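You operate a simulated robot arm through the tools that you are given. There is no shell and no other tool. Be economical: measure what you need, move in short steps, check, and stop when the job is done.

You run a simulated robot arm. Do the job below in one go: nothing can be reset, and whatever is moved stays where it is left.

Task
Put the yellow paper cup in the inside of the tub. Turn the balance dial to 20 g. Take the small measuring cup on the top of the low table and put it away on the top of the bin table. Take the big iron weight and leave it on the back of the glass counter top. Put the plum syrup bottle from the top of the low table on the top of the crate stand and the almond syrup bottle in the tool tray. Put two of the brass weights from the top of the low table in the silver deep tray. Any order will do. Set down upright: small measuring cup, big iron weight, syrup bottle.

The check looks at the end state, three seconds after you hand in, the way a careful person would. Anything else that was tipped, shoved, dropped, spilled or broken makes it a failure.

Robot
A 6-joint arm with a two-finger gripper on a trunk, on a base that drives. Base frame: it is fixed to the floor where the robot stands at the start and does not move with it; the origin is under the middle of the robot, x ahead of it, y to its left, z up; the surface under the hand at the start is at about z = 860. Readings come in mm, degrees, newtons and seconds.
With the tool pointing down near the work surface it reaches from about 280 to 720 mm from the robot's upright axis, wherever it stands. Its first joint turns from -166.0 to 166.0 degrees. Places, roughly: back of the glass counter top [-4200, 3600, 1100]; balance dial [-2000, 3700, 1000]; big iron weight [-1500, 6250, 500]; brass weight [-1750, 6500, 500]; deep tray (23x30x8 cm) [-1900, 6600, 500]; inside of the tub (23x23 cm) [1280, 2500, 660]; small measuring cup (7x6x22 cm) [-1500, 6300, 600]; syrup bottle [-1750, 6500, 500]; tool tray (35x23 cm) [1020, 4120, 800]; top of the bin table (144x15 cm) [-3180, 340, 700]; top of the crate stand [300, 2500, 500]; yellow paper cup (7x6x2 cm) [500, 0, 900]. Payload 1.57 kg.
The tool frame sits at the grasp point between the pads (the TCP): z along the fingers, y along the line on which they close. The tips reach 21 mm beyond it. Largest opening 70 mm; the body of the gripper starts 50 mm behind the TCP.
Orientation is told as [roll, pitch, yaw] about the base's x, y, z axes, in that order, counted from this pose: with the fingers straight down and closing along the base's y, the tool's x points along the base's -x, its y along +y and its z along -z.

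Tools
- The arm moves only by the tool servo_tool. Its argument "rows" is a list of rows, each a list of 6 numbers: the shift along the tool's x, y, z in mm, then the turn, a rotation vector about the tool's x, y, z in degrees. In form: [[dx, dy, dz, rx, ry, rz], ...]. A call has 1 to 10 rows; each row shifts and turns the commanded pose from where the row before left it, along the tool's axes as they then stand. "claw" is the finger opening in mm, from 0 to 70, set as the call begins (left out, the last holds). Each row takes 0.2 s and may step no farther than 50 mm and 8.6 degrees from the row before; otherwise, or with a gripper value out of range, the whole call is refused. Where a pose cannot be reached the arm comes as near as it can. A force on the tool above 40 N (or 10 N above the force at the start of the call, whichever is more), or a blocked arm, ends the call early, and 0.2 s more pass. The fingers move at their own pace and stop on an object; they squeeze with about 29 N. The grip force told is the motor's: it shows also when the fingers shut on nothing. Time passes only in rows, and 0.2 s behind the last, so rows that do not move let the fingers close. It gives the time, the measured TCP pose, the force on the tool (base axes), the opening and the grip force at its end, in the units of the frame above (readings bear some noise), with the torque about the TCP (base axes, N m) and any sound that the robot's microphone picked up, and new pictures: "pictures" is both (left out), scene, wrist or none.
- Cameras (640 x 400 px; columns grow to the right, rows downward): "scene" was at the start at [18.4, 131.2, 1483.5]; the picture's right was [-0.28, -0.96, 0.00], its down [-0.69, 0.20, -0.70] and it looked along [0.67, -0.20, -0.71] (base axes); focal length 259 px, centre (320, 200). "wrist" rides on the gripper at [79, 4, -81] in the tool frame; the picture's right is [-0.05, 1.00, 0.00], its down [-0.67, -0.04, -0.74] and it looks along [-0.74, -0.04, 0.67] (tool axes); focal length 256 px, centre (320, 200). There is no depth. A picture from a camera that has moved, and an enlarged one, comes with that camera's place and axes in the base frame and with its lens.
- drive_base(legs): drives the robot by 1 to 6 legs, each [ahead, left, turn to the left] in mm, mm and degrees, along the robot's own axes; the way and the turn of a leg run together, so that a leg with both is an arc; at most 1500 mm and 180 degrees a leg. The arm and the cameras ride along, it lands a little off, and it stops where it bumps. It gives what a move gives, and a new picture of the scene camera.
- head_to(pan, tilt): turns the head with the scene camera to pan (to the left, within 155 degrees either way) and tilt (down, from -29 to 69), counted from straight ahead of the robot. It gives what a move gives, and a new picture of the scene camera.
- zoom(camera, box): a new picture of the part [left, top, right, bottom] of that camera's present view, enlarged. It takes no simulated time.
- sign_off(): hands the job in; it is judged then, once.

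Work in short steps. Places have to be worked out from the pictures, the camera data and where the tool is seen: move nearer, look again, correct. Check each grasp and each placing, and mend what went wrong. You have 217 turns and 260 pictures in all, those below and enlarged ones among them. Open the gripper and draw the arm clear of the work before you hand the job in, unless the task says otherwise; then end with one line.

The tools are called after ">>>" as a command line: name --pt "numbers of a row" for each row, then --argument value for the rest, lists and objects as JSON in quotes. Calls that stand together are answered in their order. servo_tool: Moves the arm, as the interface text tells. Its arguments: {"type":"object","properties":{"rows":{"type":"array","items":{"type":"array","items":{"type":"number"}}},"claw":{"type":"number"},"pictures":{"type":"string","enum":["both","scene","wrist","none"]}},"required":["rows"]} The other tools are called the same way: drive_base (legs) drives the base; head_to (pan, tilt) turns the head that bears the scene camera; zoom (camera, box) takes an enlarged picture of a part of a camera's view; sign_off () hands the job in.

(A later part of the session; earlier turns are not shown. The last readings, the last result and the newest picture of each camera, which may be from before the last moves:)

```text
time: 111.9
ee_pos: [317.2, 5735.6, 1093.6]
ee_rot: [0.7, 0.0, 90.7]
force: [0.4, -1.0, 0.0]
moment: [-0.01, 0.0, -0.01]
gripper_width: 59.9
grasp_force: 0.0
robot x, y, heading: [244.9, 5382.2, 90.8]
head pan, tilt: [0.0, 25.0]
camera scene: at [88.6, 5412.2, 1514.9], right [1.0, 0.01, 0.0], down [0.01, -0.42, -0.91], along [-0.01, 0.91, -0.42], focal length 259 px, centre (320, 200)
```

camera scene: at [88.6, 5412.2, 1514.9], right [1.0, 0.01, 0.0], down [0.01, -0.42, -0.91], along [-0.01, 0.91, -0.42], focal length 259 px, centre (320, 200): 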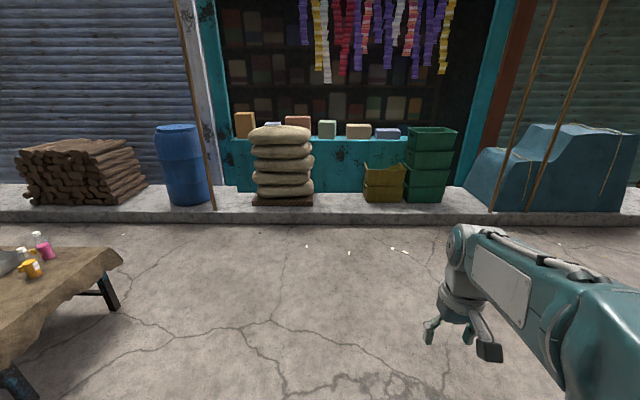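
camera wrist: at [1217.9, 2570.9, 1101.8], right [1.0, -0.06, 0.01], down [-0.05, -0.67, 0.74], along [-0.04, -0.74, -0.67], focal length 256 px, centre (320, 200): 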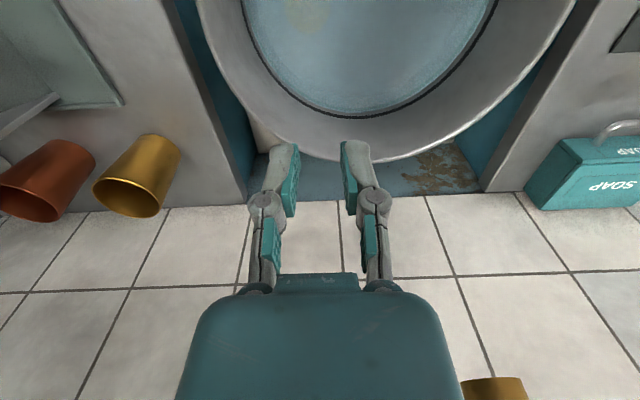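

>>> head_to --pan 55 --tilt 25

>>> zoom --camera "scene" --box '[160, 60, 480, 260]'

```text
time: 113.1
ee_pos: [316.4, 5736.1, 1094.6]
ee_rot: [0.7, 0.0, 90.8]
force: [-0.6, 0.4, -0.2]
moment: [-0.01, 0.01, 0.02]
gripper_width: 60.0
grasp_force: 0.1
robot x, y, heading: [244.0, 5381.4, 91.1]
head pan, tilt: [55.0, 25.0]
camera scene: at [13.6, 5372.0, 1514.9], right [0.56, 0.83, 0.0], down [0.35, -0.24, -0.91], along [-0.75, 0.51, -0.42], focal length 259 px, centre (320, 200)
```

scene: 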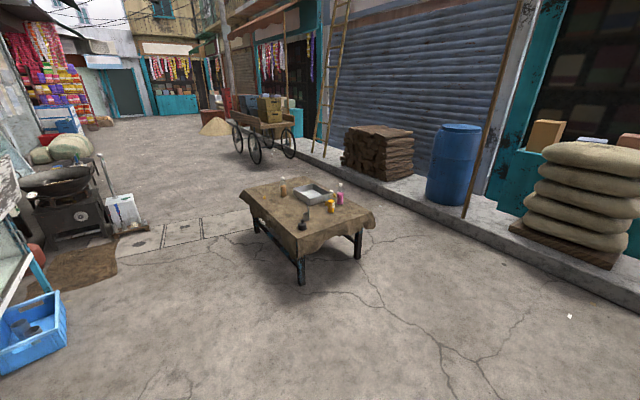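

```text
2.00 times, centred on (320, 160) of scene
camera zoom: at [13.6, 5372.0, 1514.9], right [0.56, 0.83, 0.0], down [0.35, -0.24, -0.91], along [-0.75, 0.51, -0.42], focal length 518 px, centre (320, 280)
```

zoom: 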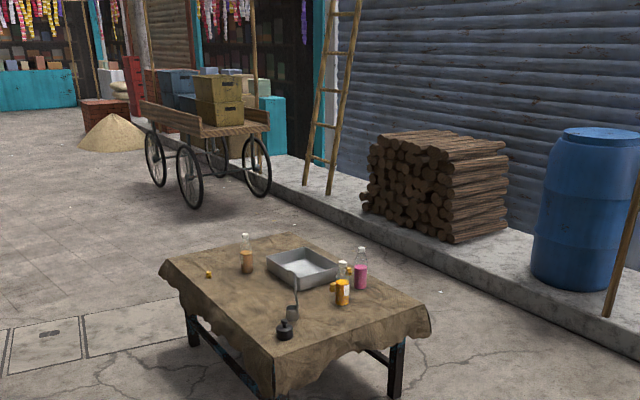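

The table spans x -2430…-1240, y 6090…6820 and is free-standing. I drive to its east side for a close look.

>>> head_to --pan 0 --tilt 35

>>> drive_base --legs '[[1040, 0, 0], [0, 0, 89], [1080, 0, 0]]'

>>> zoom --camera "scene" --box '[160, 120, 480, 320]'

```text
time: 114.3
ee_pos: [316.8, 5736.5, 1094.4]
ee_rot: [0.6, 0.0, 90.8]
force: [0.5, -0.7, 0.1]
moment: [0.01, 0.02, -0.01]
gripper_width: 60.0
grasp_force: 0.3
robot x, y, heading: [241.3, 5378.7, 90.7]
head pan, tilt: [0.0, 35.0]
camera scene: at [88.5, 5408.1, 1499.2], right [1.0, 0.01, 0.0], down [0.01, -0.57, -0.82], along [-0.01, 0.82, -0.57], focal length 259 px, centre (320, 200)
```

scene: 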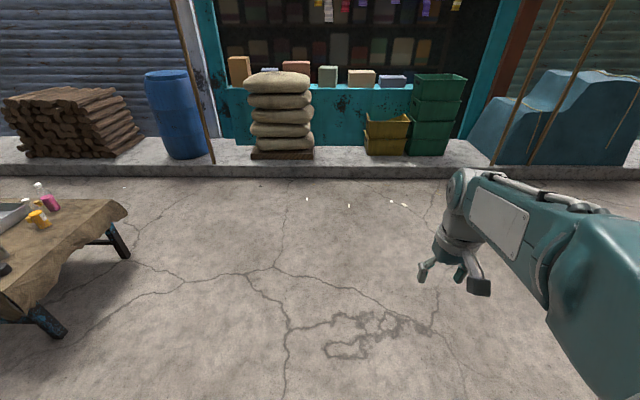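

```text
time: 128.6
ee_pos: [-1177.2, 6557.1, 1095.1]
ee_rot: [0.6, 0.0, 178.3]
force: [-0.4, -0.7, -0.8]
moment: [-0.01, -0.02, 0.0]
gripper_width: 60.1
grasp_force: 0.0
robot x, y, heading: [-826.1, 6468.0, 178.0]
head pan, tilt: [0.0, 35.0]
camera scene: at [-861.4, 6313.2, 1499.2], right [0.03, 1.0, 0.0], down [0.57, -0.02, -0.82], along [-0.82, 0.03, -0.57], focal length 259 px, centre (320, 200)
```

scene: 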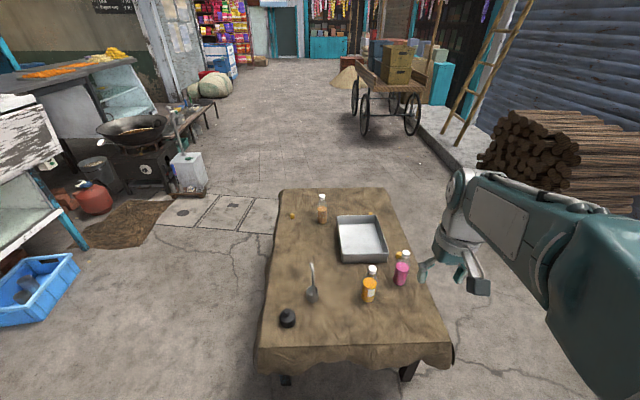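

```text
2.00 times, centred on (320, 220) of scene
camera zoom: at [-861.4, 6313.2, 1499.2], right [0.03, 1.0, 0.0], down [0.57, -0.02, -0.82], along [-0.82, 0.03, -0.57], focal length 518 px, centre (320, 160)
```

zoom: 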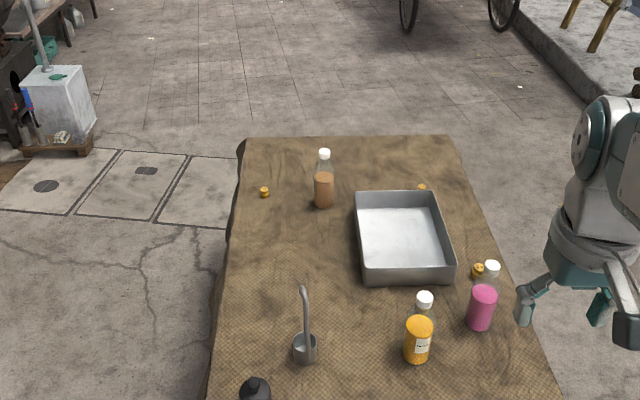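

>>> zoom --camera "scene" --box '[355, 240, 425, 310]'

>>> zoom --camera "scene" --box '[280, 185, 340, 230]'

>>> zoom --camera "scene" --box '[260, 255, 345, 340]'

```text
5.71 times, centred on (390, 275) of scene
camera zoom: at [-861.4, 6313.2, 1499.2], right [0.03, 1.0, 0.0], down [0.57, -0.02, -0.82], along [-0.82, 0.03, -0.57], focal length 1479 px, centre (-80, -229)
```

zoom: 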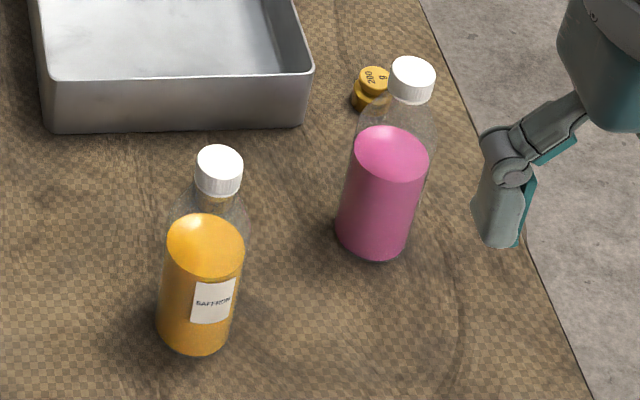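

```text
8.89 times, centred on (310, 208) of scene
camera zoom: at [-861.4, 6313.2, 1499.2], right [0.03, 1.0, 0.0], down [0.57, -0.02, -0.82], along [-0.82, 0.03, -0.57], focal length 2300 px, centre (409, 133)
```

zoom: 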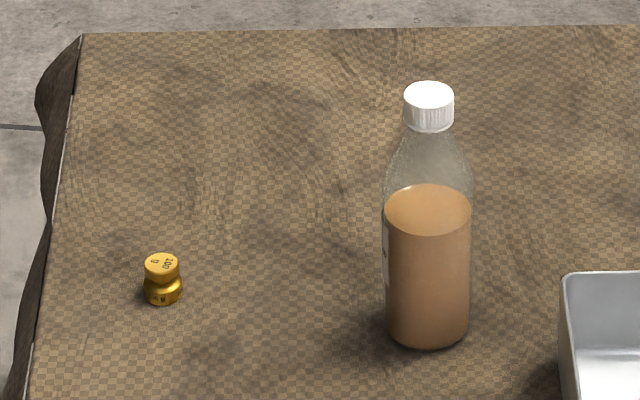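

```text
4.71 times, centred on (302, 298) of scene
camera zoom: at [-861.4, 6313.2, 1499.2], right [0.03, 1.0, 0.0], down [0.57, -0.02, -0.82], along [-0.82, 0.03, -0.57], focal length 1218 px, centre (402, -259)
```

zoom: 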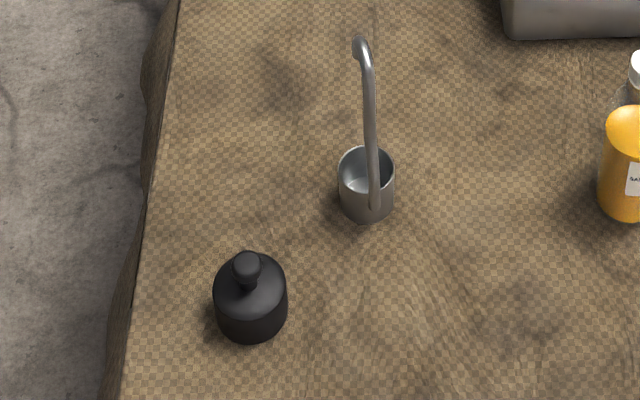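

Orange is saffron; pink should be plum and tan almond (to be verified by label). Go to the north side of the table for the brass weights and the pink bottle.

>>> drive_base --legs '[[0, -760, 0], [1120, 0, 0], [0, 0, 92]]'

>>> head_to --pan 0 --tilt 50

>>> zoom --camera "wrist" --box '[0, 0, 640, 400]'

```text
time: 141.9
ee_pos: [-1968.3, 6910.2, 1093.7]
ee_rot: [0.6, 0.0, -88.9]
force: [-0.2, -0.2, 0.5]
moment: [-0.01, -0.01, 0.01]
gripper_width: 59.9
grasp_force: 0.1
robot x, y, heading: [-1897.0, 7268.4, -88.8]
head pan, tilt: [0.0, 35.0]
camera scene: at [-1742.4, 7238.8, 1499.1], right [-1.0, -0.02, 0.0], down [-0.01, 0.57, -0.82], along [0.02, -0.82, -0.57], focal length 259 px, centre (320, 200)
```

scene: 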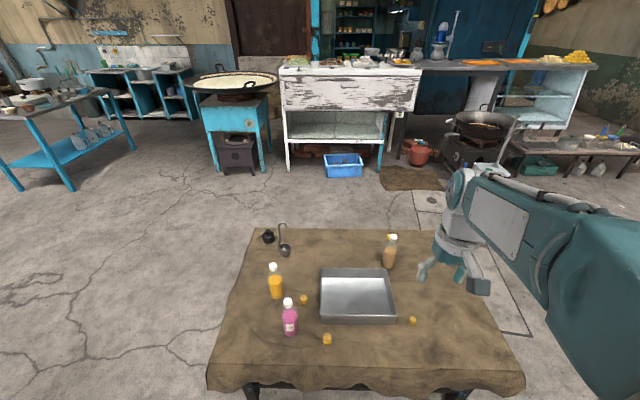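

```text
time: 142.6
ee_pos: [-1967.5, 6911.7, 1093.3]
ee_rot: [0.7, 0.0, -88.8]
force: [0.9, -0.4, 0.0]
moment: [-0.01, 0.0, 0.01]
gripper_width: 60.2
grasp_force: 0.0
robot x, y, heading: [-1892.9, 7268.3, -88.7]
head pan, tilt: [0.0, 50.0]
camera scene: at [-1742.7, 7249.9, 1477.5], right [-1.0, -0.02, 0.0], down [-0.02, 0.77, -0.64], along [0.01, -0.64, -0.77], focal length 259 px, centre (320, 200)
```

scene: 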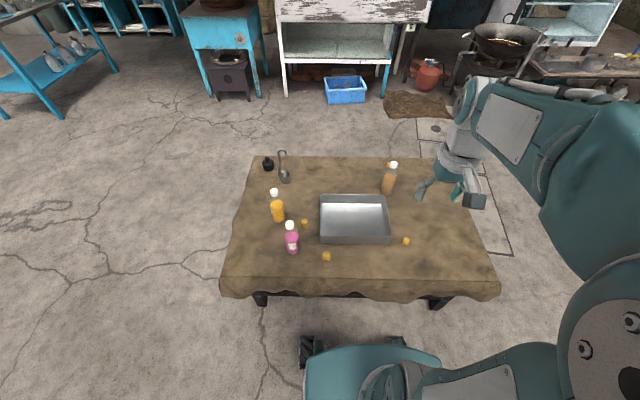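

```text
1.00 times, centred on (320, 200) of wrist (not enlarged: the box is as wide or as high as the picture)
camera zoom: at [-1965.6, 6990.8, 1174.4], right [1.0, -0.03, 0.01], down [-0.03, -0.67, 0.74], along [-0.02, -0.74, -0.67], focal length 256 px, centre (320, 200)
```

zoom: 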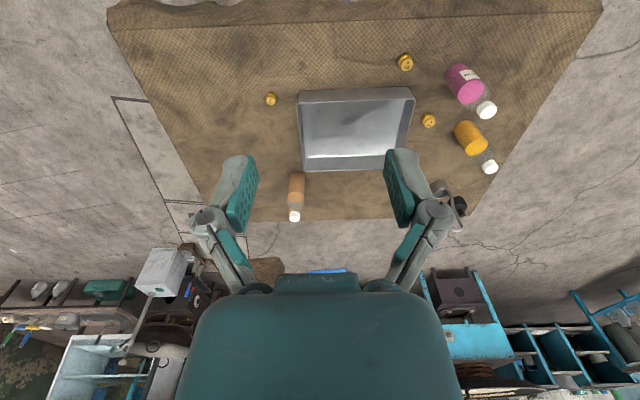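

>>> zoom --camera "scene" --box '[255, 180, 345, 270]'

>>> zoom --camera "scene" --box '[370, 150, 430, 250]'

```text
4.44 times, centred on (300, 225) of scene
camera zoom: at [-1742.7, 7249.9, 1477.5], right [-1.0, -0.02, 0.0], down [-0.02, 0.77, -0.64], along [0.01, -0.64, -0.77], focal length 1150 px, centre (409, 89)
```

zoom: 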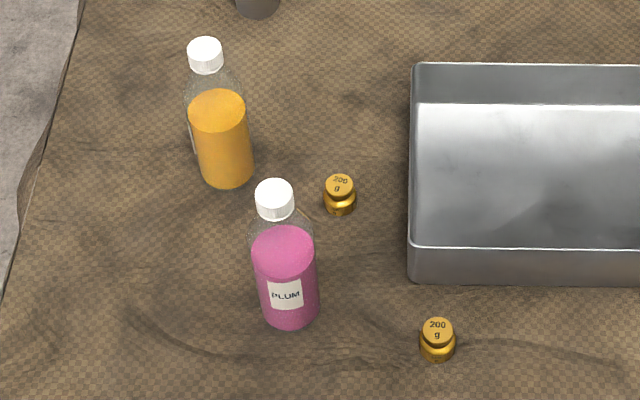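

```text
4.00 times, centred on (400, 200) of scene
camera zoom: at [-1742.7, 7249.9, 1477.5], right [-1.0, -0.02, 0.0], down [-0.02, 0.77, -0.64], along [0.01, -0.64, -0.77], focal length 1035 px, centre (0, 200)
```

zoom: 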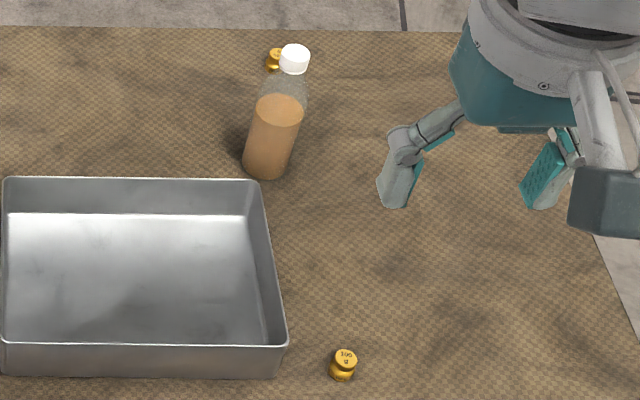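

PLUM confirmed. Two brass weights on this side: E (200 g) ≈(-1761,6747), B (100 g) ≈(-2104,6665), tops ~z 520. Advance 90 mm, then move over E.

>>> drive_base --legs '[[90, 0, -1]]'

```text
time: 143.7
ee_pos: [-1972.5, 6822.8, 1093.4]
ee_rot: [0.8, 0.1, -89.8]
force: [0.6, 0.0, 0.7]
moment: [0.0, 0.0, 0.01]
gripper_width: 60.1
grasp_force: 0.0
robot x, y, heading: [-1897.1, 7179.8, -89.7]
head pan, tilt: [0.0, 50.0]
camera scene: at [-1742.0, 7158.5, 1477.4], right [-1.0, 0.0, 0.0], down [0.0, 0.77, -0.64], along [0.0, -0.64, -0.77], focal length 259 px, centre (320, 200)
```

scene: 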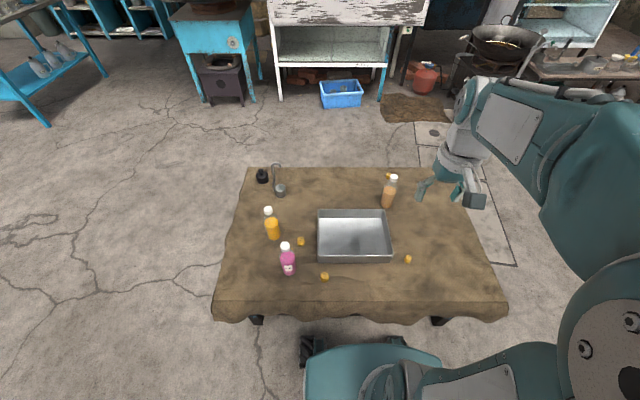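

Move over E: target (-1761,6747,~640).

>>> servo_tool --pt "-8 21 42 0 0 0" --pt "-8 21 42 0 0 0" --pt "-8 21 42 0 0 0" --pt "-8 21 42 0 0 0" --pt "-8 21 42 0 0 0" --pt "-8 21 42 0 0 0" --pt "-8 21 42 0 0 0" --pt "-8 21 42 0 0 0" --pt "-8 21 42 0 0 0" --pt "-4 21 42 0 0 0" --claw 55 --pictures "none"

>>> servo_tool --pt "0 0 30 0 0 0" --pt "0 0 0 0 0 0"

```text
time: 145.9
ee_pos: [-1756.2, 6749.5, 676.3]
ee_rot: [0.7, 0.1, -89.7]
force: [-0.1, 0.4, 0.5]
moment: [-0.03, 0.06, 0.03]
gripper_width: 55.3
grasp_force: 0.1
robot x, y, heading: [-1898.7, 7175.8, -89.7]
head pan, tilt: [0.0, 50.0]
```

```text
time: 146.5
ee_pos: [-1755.7, 6748.0, 646.1]
ee_rot: [0.7, 0.0, -89.8]
force: [-0.1, -0.4, -0.6]
moment: [0.0, 0.0, 0.02]
gripper_width: 54.9
grasp_force: 0.1
robot x, y, heading: [-1890.8, 7175.2, -89.8]
head pan, tilt: [0.0, 50.0]
camera scene: at [-1740.7, 7157.3, 1477.3], right [-1.0, 0.0, 0.0], down [0.0, 0.77, -0.64], along [0.0, -0.64, -0.77], focal length 259 px, centre (320, 200)
camera wrist: at [-1752.4, 6827.8, 726.7], right [1.0, -0.05, 0.01], down [-0.04, -0.67, 0.74], along [-0.03, -0.74, -0.67], focal length 256 px, centre (320, 200)
```

scene: 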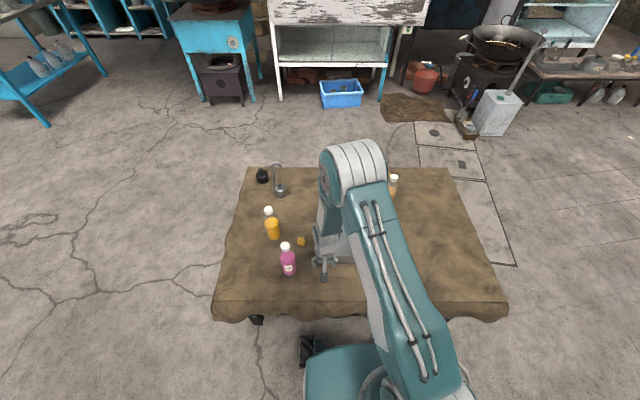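
wrist: 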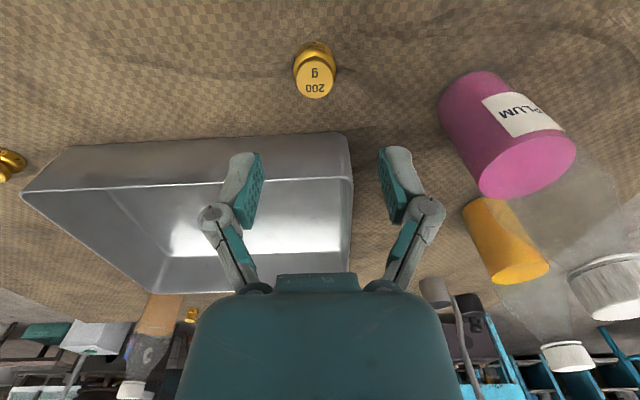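

Weight sits almost under the tool. Align (-3,-4) and descend to z≈523.

>>> servo_tool --pt "-4 -3 40 0 0 0" --pt "0 0 40 0 0 0" --pt "0 0 25 0 0 0" --pt "0 0 10 0 0 0" --pt "0 0 8 0 0 0" --pt "0 0 0 0 0 0" --claw 50 --pictures "wrist"

```text
time: 147.9
ee_pos: [-1756.1, 6744.4, 523.9]
ee_rot: [0.6, 0.0, -89.8]
force: [-0.6, -0.2, 0.6]
moment: [0.0, -0.02, 0.04]
gripper_width: 49.9
grasp_force: 0.1
robot x, y, heading: [-1892.6, 7177.1, -89.9]
head pan, tilt: [0.0, 50.0]
camera wrist: at [-1753.7, 6823.8, 604.3], right [1.0, -0.05, 0.01], down [-0.04, -0.67, 0.74], along [-0.03, -0.74, -0.67], focal length 256 px, centre (320, 200)
```

wrist: 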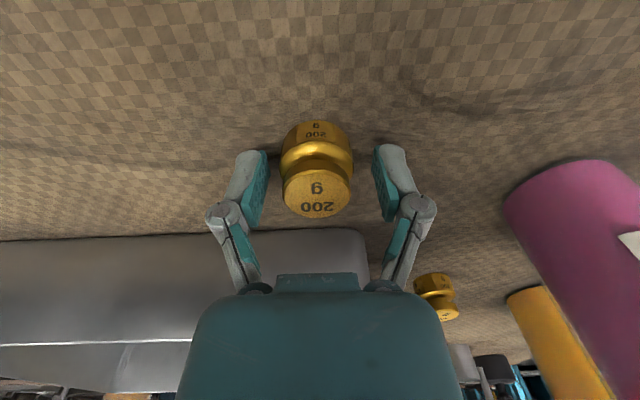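

>>> servo_tool --pt "0 0 4 0 0 0" --pt "0 0 0 0 0 0" --pictures "none"

>>> servo_tool --pt "0 0 0 0 0 0" --pt "0 0 0 0 0 0" --claw 0 --pictures "none"

>>> servo_tool --pt "0 0 -20 0 0 0" --pt "0 0 -40 0 0 0" --pt "0 0 -40 0 0 0" --pt "0 0 -40 0 0 0" --pt "0 0 0 0 0 0"

```text
time: 148.5
ee_pos: [-1757.9, 6744.6, 520.1]
ee_rot: [0.8, -0.1, -89.8]
force: [1.0, -0.3, -0.7]
moment: [0.02, 0.0, 0.01]
gripper_width: 49.8
grasp_force: 0.1
robot x, y, heading: [-1895.4, 7181.5, -89.7]
head pan, tilt: [0.0, 50.0]
```

```text
time: 149.1
ee_pos: [-1757.5, 6744.4, 520.7]
ee_rot: [0.7, 0.0, -89.7]
force: [-1.4, -0.1, 6.9]
moment: [0.1, 0.09, 0.01]
gripper_width: 33.4
grasp_force: 29.0
robot x, y, heading: [-1895.7, 7180.3, -89.9]
head pan, tilt: [0.0, 50.0]
```

```text
time: 150.3
ee_pos: [-1761.9, 6743.8, 661.5]
ee_rot: [0.8, 0.0, -89.8]
force: [0.5, 0.0, -2.0]
moment: [0.02, -0.01, -0.02]
gripper_width: 33.2
grasp_force: 28.7
robot x, y, heading: [-1898.8, 7176.2, -89.9]
head pan, tilt: [0.0, 50.0]
camera scene: at [-1740.7, 7157.3, 1477.3], right [-1.0, 0.0, 0.0], down [0.0, 0.77, -0.64], along [0.0, -0.64, -0.77], focal length 259 px, centre (320, 200)
camera wrist: at [-1758.3, 6823.6, 741.8], right [1.0, -0.05, 0.01], down [-0.04, -0.67, 0.74], along [-0.03, -0.74, -0.67], focal length 256 px, centre (320, 200)
```

scene: 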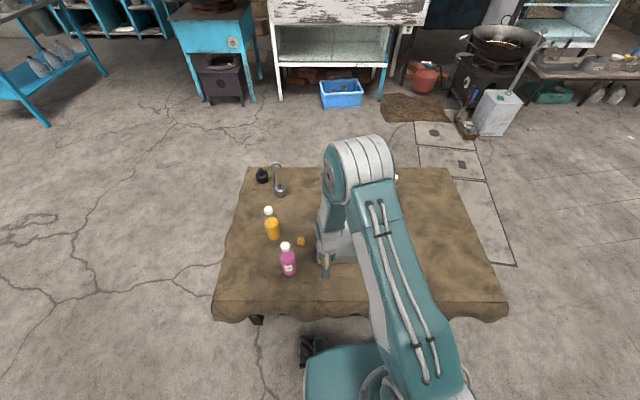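
wrist: 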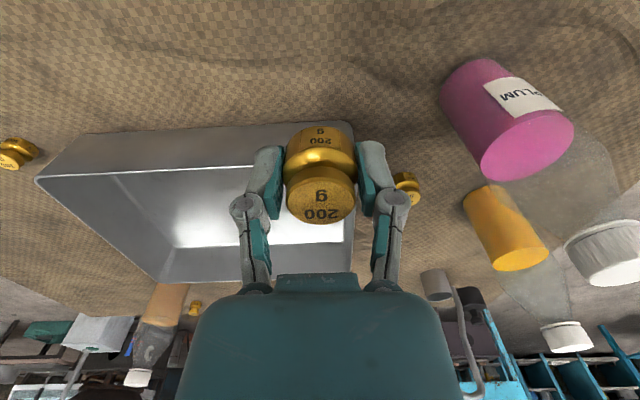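

Gripped. Move over the tray at (-1830,6600) and look.

>>> servo_tool --pt "-36 -17 0 0 0 0" --pt "-36 -17 0 0 0 0" --pt "-36 -17 0 0 0 0" --pt "-36 -17 0 0 0 0" --pt "0 0 0 0 0 0"

```text
time: 151.5
ee_pos: [-1828.3, 6598.8, 657.7]
ee_rot: [0.6, -0.1, -89.8]
force: [0.8, -0.3, -2.4]
moment: [-0.01, 0.01, -0.01]
gripper_width: 33.1
grasp_force: 28.9
robot x, y, heading: [-1898.1, 7177.4, -89.8]
head pan, tilt: [0.0, 50.0]
camera scene: at [-1741.2, 7156.7, 1477.3], right [-1.0, 0.0, 0.0], down [0.0, 0.77, -0.64], along [0.0, -0.64, -0.77], focal length 259 px, centre (320, 200)
camera wrist: at [-1825.4, 6677.6, 737.4], right [1.0, -0.05, 0.01], down [-0.04, -0.67, 0.74], along [-0.03, -0.74, -0.67], focal length 256 px, centre (320, 200)
```

scene: 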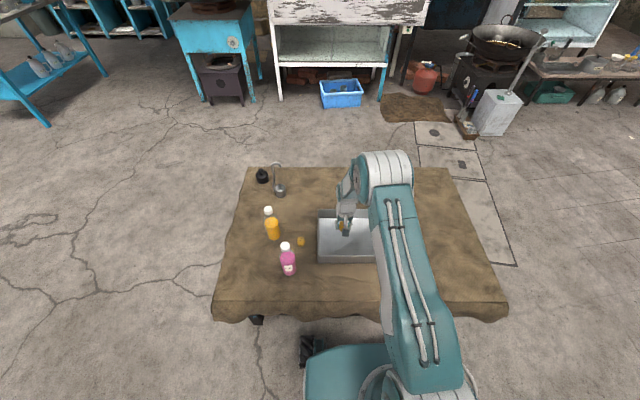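
wrist: 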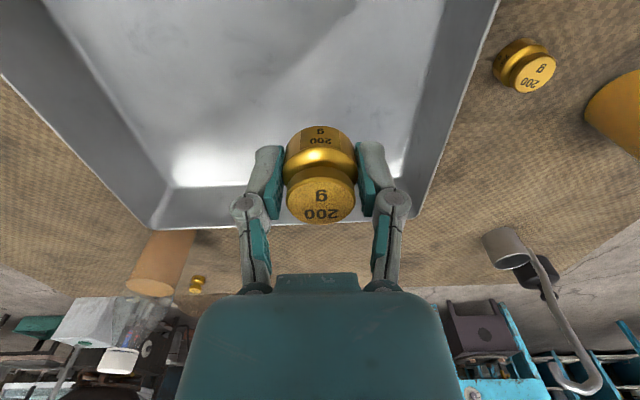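

Tray floor spans x -2027…-1740, y 6455…6680. Lower and release.

>>> servo_tool --pt "0 0 40 0 0 0" --pt "0 0 40 0 0 0" --pt "0 0 30 0 0 0" --pt "0 0 10 0 0 0" --pt "0 0 5 0 0 0" --pt "0 0 3 0 0 0" --pt "0 0 0 0 0 0" --pictures "none"

```text
time: 153.1
ee_pos: [-1826.2, 6599.4, 529.8]
ee_rot: [0.7, 0.0, -89.8]
force: [-0.2, 0.0, -1.6]
moment: [0.01, 0.01, -0.01]
gripper_width: 33.4
grasp_force: 29.0
robot x, y, heading: [-1895.4, 7177.0, -89.8]
head pan, tilt: [0.0, 50.0]
```

>>> servo_tool --pt "0 0 2 0 0 0" --pt "0 0 2 0 0 0" --pt "0 0 0 0 0 0" --pictures "none"

>>> servo_tool --pt "0 0 0 0 0 0" --pt "0 0 0 0 0 0" --claw 55 --pictures "none"

>>> servo_tool --pt "0 0 -20 0 0 0" --pt "0 0 -40 0 0 0" --pt "0 0 -40 0 0 0" --pt "0 0 -40 0 0 0" --pt "0 0 0 0 0 0" --pictures "wrist"

```text
time: 153.9
ee_pos: [-1825.3, 6599.6, 526.8]
ee_rot: [0.7, 0.0, -89.7]
force: [-0.1, 0.7, -2.0]
moment: [0.01, 0.03, 0.01]
gripper_width: 33.2
grasp_force: 29.0
robot x, y, heading: [-1899.4, 7174.5, -89.7]
head pan, tilt: [0.0, 50.0]
```

```text
time: 154.5
ee_pos: [-1825.7, 6598.5, 526.8]
ee_rot: [0.7, 0.0, -89.7]
force: [-0.2, -0.3, 0.1]
moment: [-0.03, -0.01, -0.01]
gripper_width: 55.1
grasp_force: 0.1
robot x, y, heading: [-1897.1, 7176.6, -89.8]
head pan, tilt: [0.0, 50.0]
```

```text
time: 155.7
ee_pos: [-1827.1, 6598.1, 668.5]
ee_rot: [0.7, 0.0, -89.8]
force: [0.3, -0.1, 0.9]
moment: [-0.04, -0.04, 0.02]
gripper_width: 54.9
grasp_force: 0.1
robot x, y, heading: [-1893.4, 7174.5, -89.9]
head pan, tilt: [0.0, 50.0]
camera wrist: at [-1823.7, 6678.9, 748.9], right [1.0, -0.05, 0.01], down [-0.04, -0.67, 0.74], along [-0.03, -0.74, -0.67], focal length 256 px, centre (320, 200)
```

wrist: 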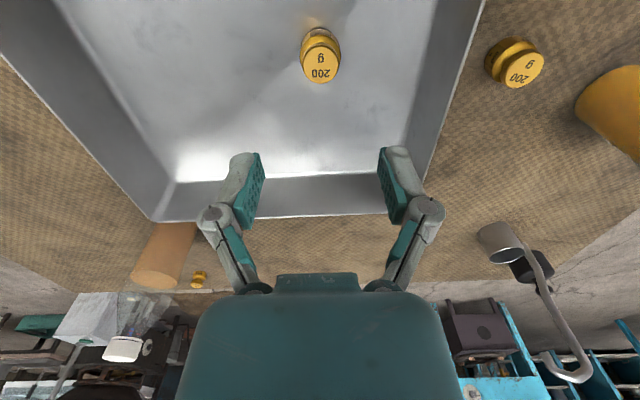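

E stands in the tray. For the second, B (100 g at (-2104,6665)) is freest from bottles. Move above it.

>>> servo_tool --pt "10 -40 0 0 0 0" --pt "10 -40 0 0 0 0" --pt "10 -40 0 0 0 0" --pt "10 -40 0 0 0 0" --pt "9 -39 0 0 0 0" --pt "9 -39 0 0 0 0" --pt "9 -39 10 0 0 0" --pt "0 0 10 0 0 0" --pt "0 0 0 0 0 0" --claw 45 --pictures "wrist"

```text
time: 157.7
ee_pos: [-2104.0, 6663.4, 643.7]
ee_rot: [0.7, 0.0, -89.7]
force: [0.0, 0.3, -0.8]
moment: [0.0, 0.03, 0.01]
gripper_width: 44.7
grasp_force: 0.1
robot x, y, heading: [-1898.2, 7175.3, -90.0]
head pan, tilt: [0.0, 50.0]
camera wrist: at [-2101.0, 6744.1, 724.2], right [1.0, -0.05, 0.01], down [-0.04, -0.67, 0.74], along [-0.03, -0.74, -0.67], focal length 256 px, centre (320, 200)
```

wrist: 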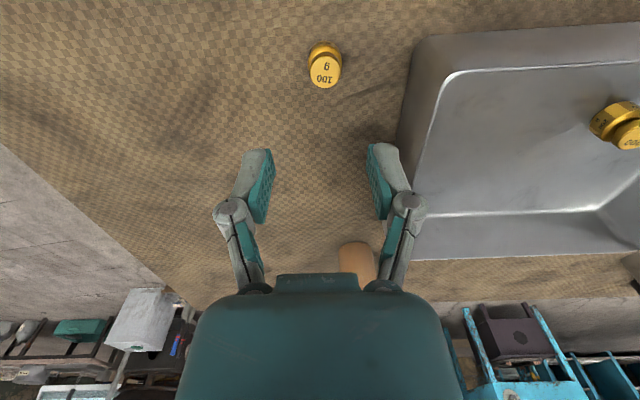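

>>> servo_tool --pt "1 4 40 0 0 0" --pt "0 0 40 0 0 0" --pt "0 0 25 0 0 0" --pt "0 0 10 0 0 0" --pt "0 0 8 0 0 0" --pt "0 0 0 0 0 0" --pictures "wrist"

```text
time: 159.1
ee_pos: [-2098.8, 6666.0, 519.5]
ee_rot: [0.8, 0.0, -89.8]
force: [0.9, 0.1, 0.1]
moment: [0.02, 0.01, -0.02]
gripper_width: 45.1
grasp_force: 0.1
robot x, y, heading: [-1893.9, 7179.2, -89.5]
head pan, tilt: [0.0, 50.0]
camera wrist: at [-2096.2, 6745.9, 599.6], right [1.0, -0.05, 0.01], down [-0.04, -0.67, 0.74], along [-0.03, -0.74, -0.67], focal length 256 px, centre (320, 200)
```

wrist: 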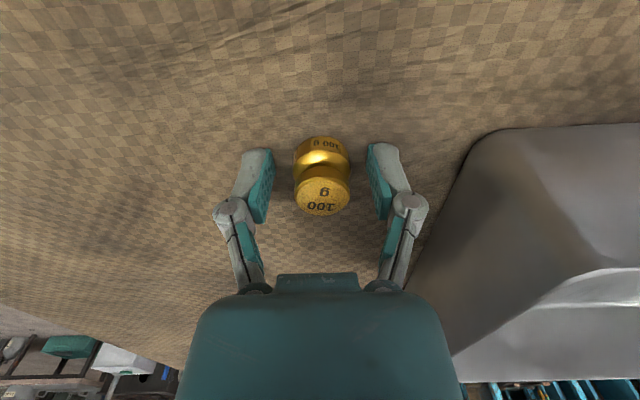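

>>> servo_tool --pt "0 0 0 0 0 0" --pt "0 0 0 0 0 0" --claw 0 --pictures "none"

>>> servo_tool --pt "0 0 -20 0 0 0" --pt "0 0 -40 0 0 0" --pt "0 0 -40 0 0 0" --pt "0 0 -40 0 0 0" --pt "0 0 0 0 0 0" --pictures "none"

>>> servo_tool --pt "-15 38 0 0 0 0" --pt "-15 38 0 0 0 0" --pt "-15 38 0 0 0 0" --pt "-15 38 0 0 0 0" --pt "0 0 0 0 0 0" --pictures "wrist"

```text
time: 159.7
ee_pos: [-2099.5, 6665.8, 519.5]
ee_rot: [0.7, -0.2, -89.8]
force: [-4.4, 1.2, 16.0]
moment: [0.04, 0.37, -0.02]
gripper_width: 26.3
grasp_force: 28.8
robot x, y, heading: [-1897.2, 7176.4, -89.7]
head pan, tilt: [0.0, 50.0]
```

```text
time: 160.9
ee_pos: [-2099.7, 6668.1, 658.7]
ee_rot: [0.8, 0.0, -89.8]
force: [-0.1, -0.4, -0.9]
moment: [0.0, -0.03, 0.01]
gripper_width: 26.4
grasp_force: 28.9
robot x, y, heading: [-1896.8, 7176.3, -89.9]
head pan, tilt: [0.0, 50.0]
```

```text
time: 162.1
ee_pos: [-1946.4, 6606.2, 660.2]
ee_rot: [0.7, 0.0, -89.8]
force: [0.3, -0.5, -1.5]
moment: [0.03, 0.02, 0.0]
gripper_width: 26.3
grasp_force: 28.7
robot x, y, heading: [-1894.6, 7177.3, -89.6]
head pan, tilt: [0.0, 50.0]
camera wrist: at [-1943.1, 6686.6, 740.9], right [1.0, -0.05, 0.01], down [-0.04, -0.67, 0.74], along [-0.03, -0.74, -0.67], focal length 256 px, centre (320, 200)
```

wrist: 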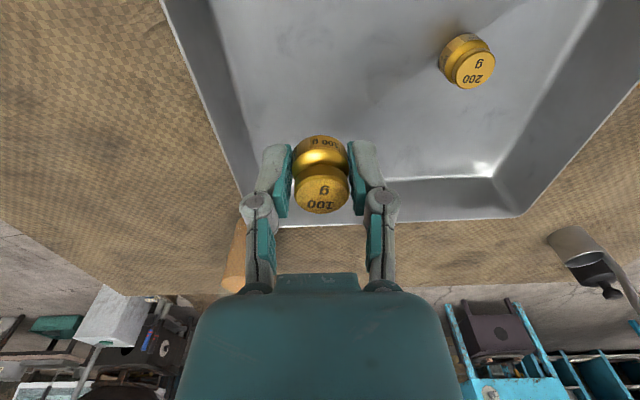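

Lower into the tray and release.

>>> servo_tool --pt "0 0 40 0 0 0" --pt "0 0 40 0 0 0" --pt "0 0 35 0 0 0" --pt "0 0 12 0 0 0" --pt "0 0 4 0 0 0" --pt "0 0 3 0 0 0" --pt "0 0 0 0 0 0" --pictures "none"

>>> servo_tool --pt "0 0 0 0 0 0" --pt "0 0 0 0 0 0" --claw 50 --pictures "none"

>>> servo_tool --pt "0 0 -20 0 0 0" --pt "0 0 -45 0 0 0" --pt "0 0 -45 0 0 0" --pt "0 0 -45 0 0 0" --pt "0 0 -45 0 0 0" --pt "0 0 -45 0 0 0" --pt "0 0 -45 0 0 0" --pt "0 0 0 0 0 0" --pictures "wrist"

```text
time: 163.7
ee_pos: [-1946.4, 6607.6, 527.2]
ee_rot: [0.8, 0.0, -89.8]
force: [0.5, -0.3, -0.7]
moment: [-0.02, -0.01, -0.02]
gripper_width: 26.3
grasp_force: 29.2
robot x, y, heading: [-1896.9, 7177.4, -90.0]
head pan, tilt: [0.0, 50.0]
```

```text
time: 164.3
ee_pos: [-1946.4, 6608.1, 527.5]
ee_rot: [0.8, -0.1, -89.8]
force: [0.9, 0.3, -0.1]
moment: [-0.02, 0.01, 0.02]
gripper_width: 49.9
grasp_force: 0.1
robot x, y, heading: [-1897.1, 7175.3, -89.7]
head pan, tilt: [0.0, 50.0]
```

```text
time: 166.1
ee_pos: [-1948.9, 6607.7, 817.5]
ee_rot: [0.6, 0.0, -89.8]
force: [0.2, 0.3, 0.1]
moment: [0.03, 0.02, -0.04]
gripper_width: 50.1
grasp_force: 0.1
robot x, y, heading: [-1895.6, 7177.8, -89.9]
head pan, tilt: [0.0, 50.0]
camera wrist: at [-1946.0, 6687.6, 898.4], right [1.0, -0.05, 0.01], down [-0.04, -0.67, 0.74], along [-0.03, -0.74, -0.67], focal length 256 px, centre (320, 200)
```

wrist: 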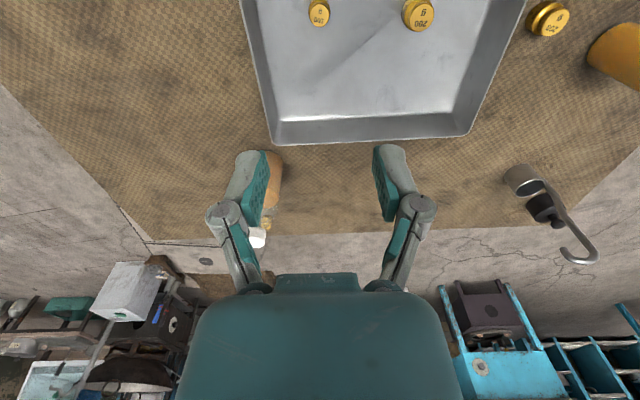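

Two weights in the tray. Next the plum bottle: at ≈(-1624,6714), cap centre z≈683. Move above it.

>>> servo_tool --pt "13 41 0 0 0 0" --pt "13 41 0 0 0 0" --pt "13 41 0 0 0 0" --pt "13 41 0 0 0 0" --pt "13 41 0 0 0 0" --pt "13 41 0 0 0 0" --pt "14 40 0 0 0 0" --pt "14 39 0 0 0 0" --pt "0 0 0 0 0 0" --claw 60

```text
time: 168.1
ee_pos: [-1626.1, 6715.3, 821.0]
ee_rot: [0.7, 0.0, -89.8]
force: [0.2, 0.6, 0.4]
moment: [0.01, 0.0, 0.01]
gripper_width: 60.1
grasp_force: 0.1
robot x, y, heading: [-1896.3, 7177.4, -90.0]
head pan, tilt: [0.0, 50.0]
camera scene: at [-1739.9, 7157.5, 1477.2], right [-1.0, 0.0, 0.0], down [0.0, 0.77, -0.64], along [0.0, -0.64, -0.77], focal length 259 px, centre (320, 200)
camera wrist: at [-1623.2, 6794.9, 900.4], right [1.0, -0.05, 0.01], down [-0.04, -0.67, 0.74], along [-0.03, -0.74, -0.67], focal length 256 px, centre (320, 200)
```

scene: 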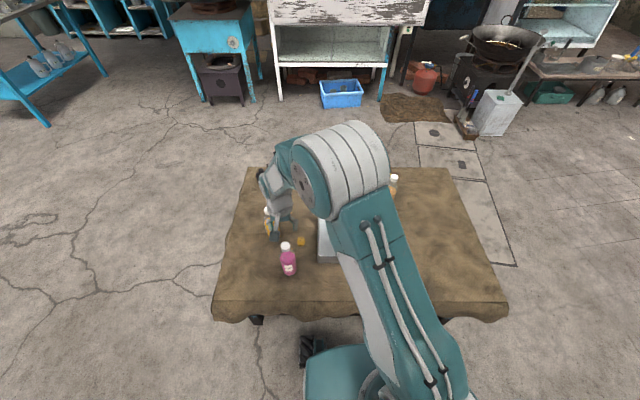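
wrist: 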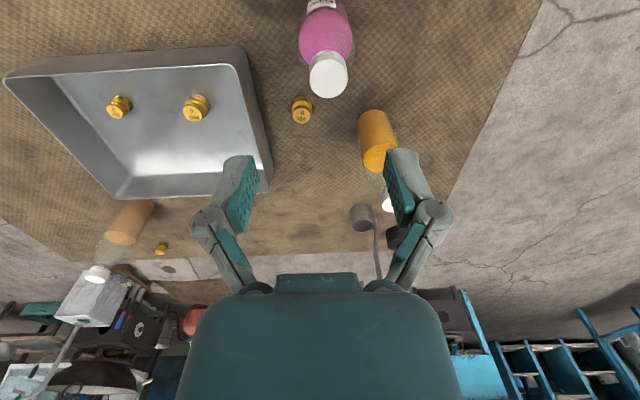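

>>> servo_tool --pt "-3 6 40 0 0 0" --pt "0 0 40 0 0 0" --pt "0 0 25 0 0 0" --pt "0 0 0 0 0 0" --claw 60 --pictures "wrist"

```text
time: 169.1
ee_pos: [-1617.9, 6709.6, 716.4]
ee_rot: [0.7, 0.0, -89.8]
force: [0.4, 0.4, 0.2]
moment: [0.02, -0.02, 0.01]
gripper_width: 60.0
grasp_force: 0.1
robot x, y, heading: [-1892.2, 7177.8, -89.8]
head pan, tilt: [0.0, 50.0]
camera wrist: at [-1614.9, 6789.7, 796.9], right [1.0, -0.05, 0.01], down [-0.04, -0.67, 0.74], along [-0.03, -0.74, -0.67], focal length 256 px, centre (320, 200)
```

wrist: 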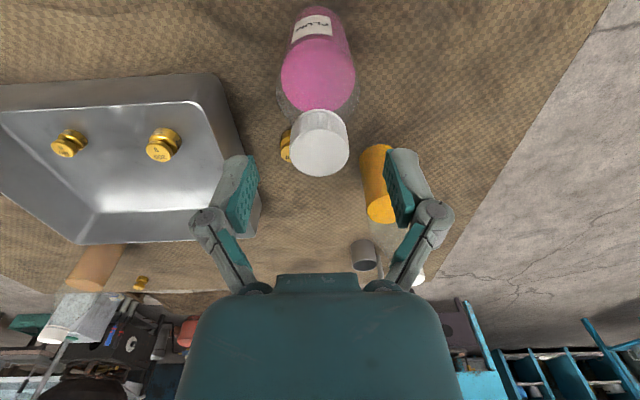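

Cap top at z≈690, centred. Descend to 679 and grip the cap.

>>> servo_tool --pt "0 0 15 0 0 0" --pt "0 0 15 0 0 0" --pt "0 0 7 0 0 0" --pt "0 0 0 0 0 0" --claw 55 --pictures "none"

>>> servo_tool --pt "0 0 0 0 0 0" --pt "0 0 0 0 0 0" --claw 0 --pictures "none"

>>> servo_tool --pt "0 0 -10 0 0 0" --pt "0 0 -20 0 0 0" --pt "0 0 0 0 0 0"

```text
time: 170.1
ee_pos: [-1615.8, 6710.0, 678.6]
ee_rot: [0.7, -0.1, -89.9]
force: [-0.4, 0.5, -0.2]
moment: [-0.02, -0.01, -0.01]
gripper_width: 55.0
grasp_force: 0.2
robot x, y, heading: [-1895.3, 7175.2, -89.9]
head pan, tilt: [0.0, 50.0]
```

```text
time: 170.7
ee_pos: [-1617.2, 6710.9, 681.4]
ee_rot: [0.9, -0.3, -89.8]
force: [-3.8, 0.7, 25.5]
moment: [-0.12, -0.09, -0.01]
gripper_width: 31.3
grasp_force: 29.4
robot x, y, heading: [-1894.5, 7180.2, -89.8]
head pan, tilt: [0.0, 50.0]
```

```text
time: 171.5
ee_pos: [-1617.6, 6711.5, 708.6]
ee_rot: [0.7, 0.1, -89.8]
force: [0.0, -0.3, -4.3]
moment: [0.06, 0.0, 0.0]
gripper_width: 30.8
grasp_force: 29.4
robot x, y, heading: [-1894.8, 7176.3, -89.5]
head pan, tilt: [0.0, 50.0]
camera scene: at [-1739.9, 7157.0, 1477.2], right [-1.0, 0.0, 0.0], down [0.0, 0.77, -0.64], along [0.0, -0.64, -0.77], focal length 259 px, centre (320, 200)
camera wrist: at [-1614.6, 6790.6, 789.2], right [1.0, -0.05, 0.01], down [-0.04, -0.67, 0.74], along [-0.03, -0.74, -0.67], focal length 256 px, centre (320, 200)
```

scene: 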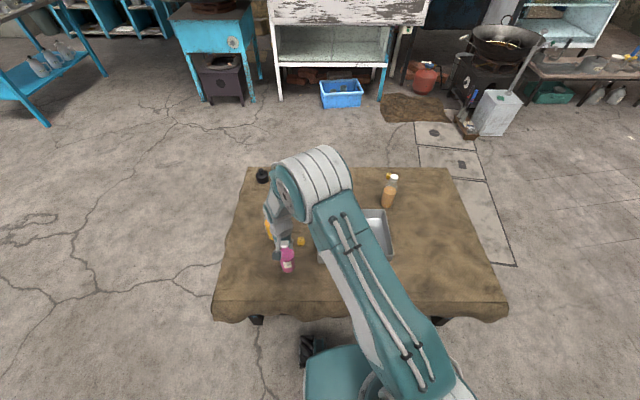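
wrist: 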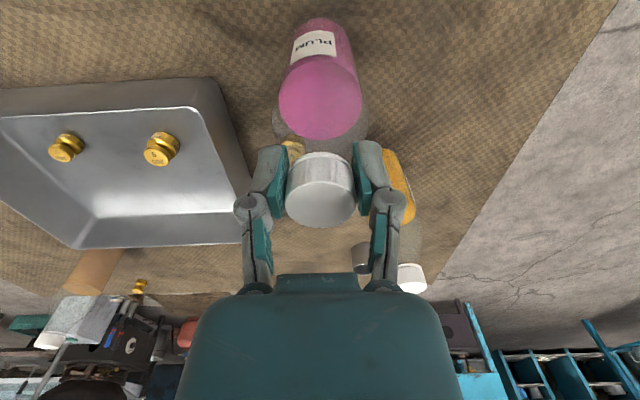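

Held (~0.44 kg). Lift and pull in for travel.

>>> servo_tool --pt "0 0 -45 0 0 0" --pt "0 0 -45 0 0 0" --pt "0 0 -45 0 0 0" --pt "0 0 -45 0 0 0" --pt "0 0 -45 0 0 0" --pt "0 0 -45 0 0 0" --pt "20 -35 -20 0 0 0" --pt "20 -35 0 0 0 0" --pt "20 -35 0 0 0 0" --pt "20 -35 0 0 0 0" --pictures "none"

>>> servo_tool --pt "10 -35 0 0 0 0" --pt "10 -35 0 0 0 0" --pt "0 -25 0 0 0 0" --pt "0 0 0 0 0 0" --pictures "wrist"

>>> head_to --pan 0 --tilt 30

```text
time: 173.7
ee_pos: [-1762.1, 6790.0, 997.3]
ee_rot: [0.7, 0.0, -89.8]
force: [-0.8, -0.5, -4.0]
moment: [0.04, 0.0, -0.03]
gripper_width: 29.4
grasp_force: 29.2
robot x, y, heading: [-1896.5, 7179.3, -89.7]
head pan, tilt: [0.0, 50.0]
```

```text
time: 174.7
ee_pos: [-1856.9, 6811.2, 994.7]
ee_rot: [0.7, 0.1, -89.8]
force: [0.1, 1.3, -3.7]
moment: [0.03, -0.01, 0.02]
gripper_width: 29.0
grasp_force: 29.1
robot x, y, heading: [-1897.2, 7176.0, -89.7]
head pan, tilt: [0.0, 50.0]
camera wrist: at [-1853.5, 6889.7, 1076.5], right [1.0, -0.05, 0.01], down [-0.04, -0.67, 0.74], along [-0.03, -0.74, -0.67], focal length 256 px, centre (320, 200)
```

wrist: 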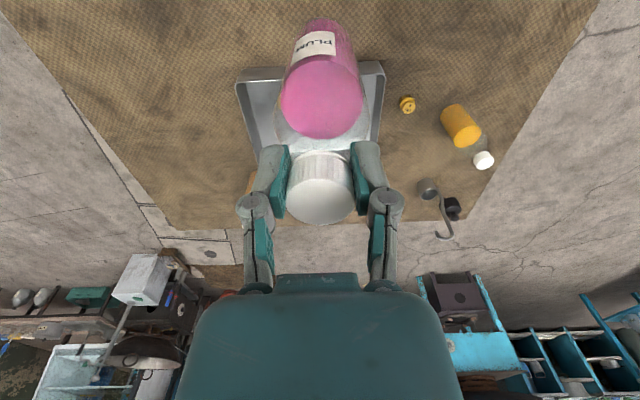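

```text
time: 175.6
ee_pos: [-1855.3, 6809.1, 996.3]
ee_rot: [0.7, 0.0, -89.8]
force: [0.2, -0.1, -3.9]
moment: [0.04, 0.02, 0.03]
gripper_width: 29.0
grasp_force: 28.8
robot x, y, heading: [-1895.0, 7175.2, -89.8]
head pan, tilt: [0.0, 30.0]
camera scene: at [-1741.2, 7144.7, 1506.8], right [-1.0, 0.0, 0.0], down [0.0, 0.5, -0.87], along [0.0, -0.87, -0.5], focal length 259 px, centre (320, 200)
```

scene: 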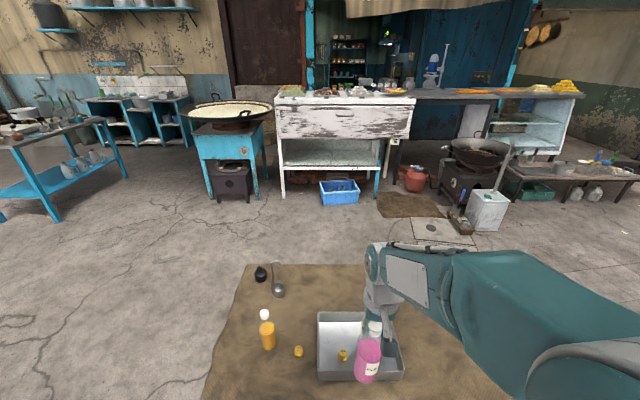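

Bottle stable. Drive east along the table's north side, then south down the lane.

>>> drive_base --legs '[[0, 1050, 0], [0, 1050, 0]]'

```text
time: 185.9
ee_pos: [242.5, 6834.4, 996.3]
ee_rot: [0.8, 0.0, -88.6]
force: [-0.9, 0.2, -3.2]
moment: [0.02, 0.01, 0.0]
gripper_width: 28.7
grasp_force: 29.2
robot x, y, heading: [200.4, 7203.1, -89.0]
head pan, tilt: [0.0, 30.0]
camera scene: at [351.5, 7172.2, 1507.0], right [-1.0, -0.02, 0.0], down [-0.01, 0.5, -0.87], along [0.02, -0.87, -0.5], focal length 259 px, centre (320, 200)
```

scene: 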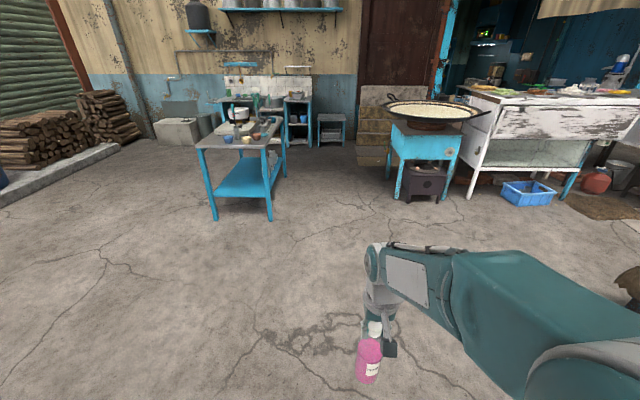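

A pan handle sticks out toward x≈0; I shift the lane to x≈450 before going south.

>>> drive_base --legs '[[0, 240, -1], [1450, 0, 0], [1450, 0, 0]]'

```text
time: 201.3
ee_pos: [499.5, 3943.9, 996.0]
ee_rot: [0.7, 0.0, -90.5]
force: [-0.8, -0.3, -4.4]
moment: [0.03, 0.04, 0.01]
gripper_width: 28.7
grasp_force: 29.0
robot x, y, heading: [459.9, 4311.2, -90.4]
head pan, tilt: [0.0, 30.0]
camera scene: at [618.9, 4278.2, 1506.9], right [-1.0, 0.01, 0.0], down [0.0, 0.5, -0.87], along [-0.01, -0.87, -0.5], focal length 259 px, centre (320, 200)
```

scene: 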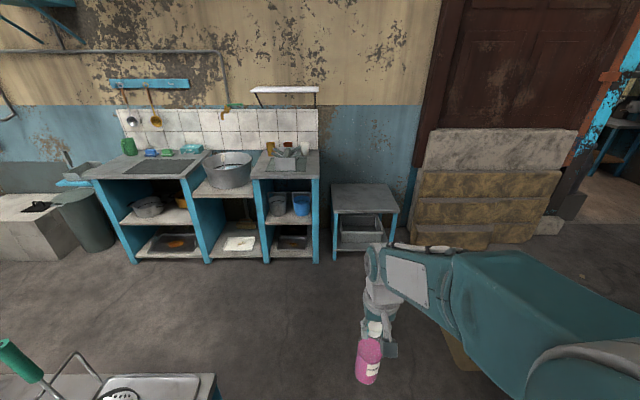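

Crate stand top spans x 44…493, y 2265…2710. Drive in front of it.

>>> drive_base --legs '[[1230, -160, 0.4]]'

>>> head_to --pan 0 --tilt 52

```text
time: 207.6
ee_pos: [317.2, 2721.3, 996.0]
ee_rot: [0.7, 0.0, -91.4]
force: [-0.4, -0.7, -4.3]
moment: [0.01, 0.01, 0.01]
gripper_width: 28.7
grasp_force: 28.8
robot x, y, heading: [292.1, 3092.4, -91.2]
head pan, tilt: [0.0, 30.0]
camera scene: at [441.1, 3053.5, 1506.9], right [-1.0, 0.02, 0.0], down [0.01, 0.5, -0.87], along [-0.02, -0.87, -0.5], focal length 259 px, centre (320, 200)
```

scene: 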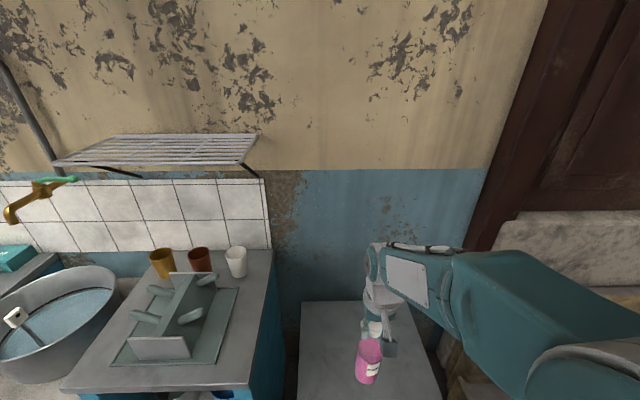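

```text
time: 208.4
ee_pos: [317.1, 2722.2, 996.1]
ee_rot: [0.8, 0.0, -91.5]
force: [0.5, 0.0, -4.6]
moment: [0.0, -0.02, -0.05]
gripper_width: 28.4
grasp_force: 28.7
robot x, y, heading: [284.6, 3089.3, -91.1]
head pan, tilt: [0.0, 52.0]
camera scene: at [441.5, 3068.8, 1474.7], right [-1.0, 0.02, 0.0], down [0.02, 0.79, -0.62], along [-0.02, -0.62, -0.79], focal length 259 px, centre (320, 200)
```

scene: 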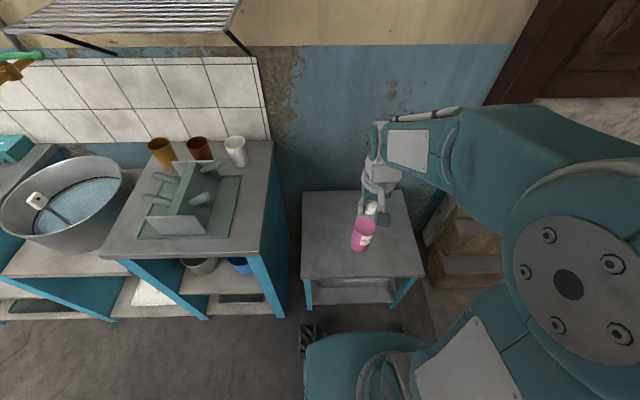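

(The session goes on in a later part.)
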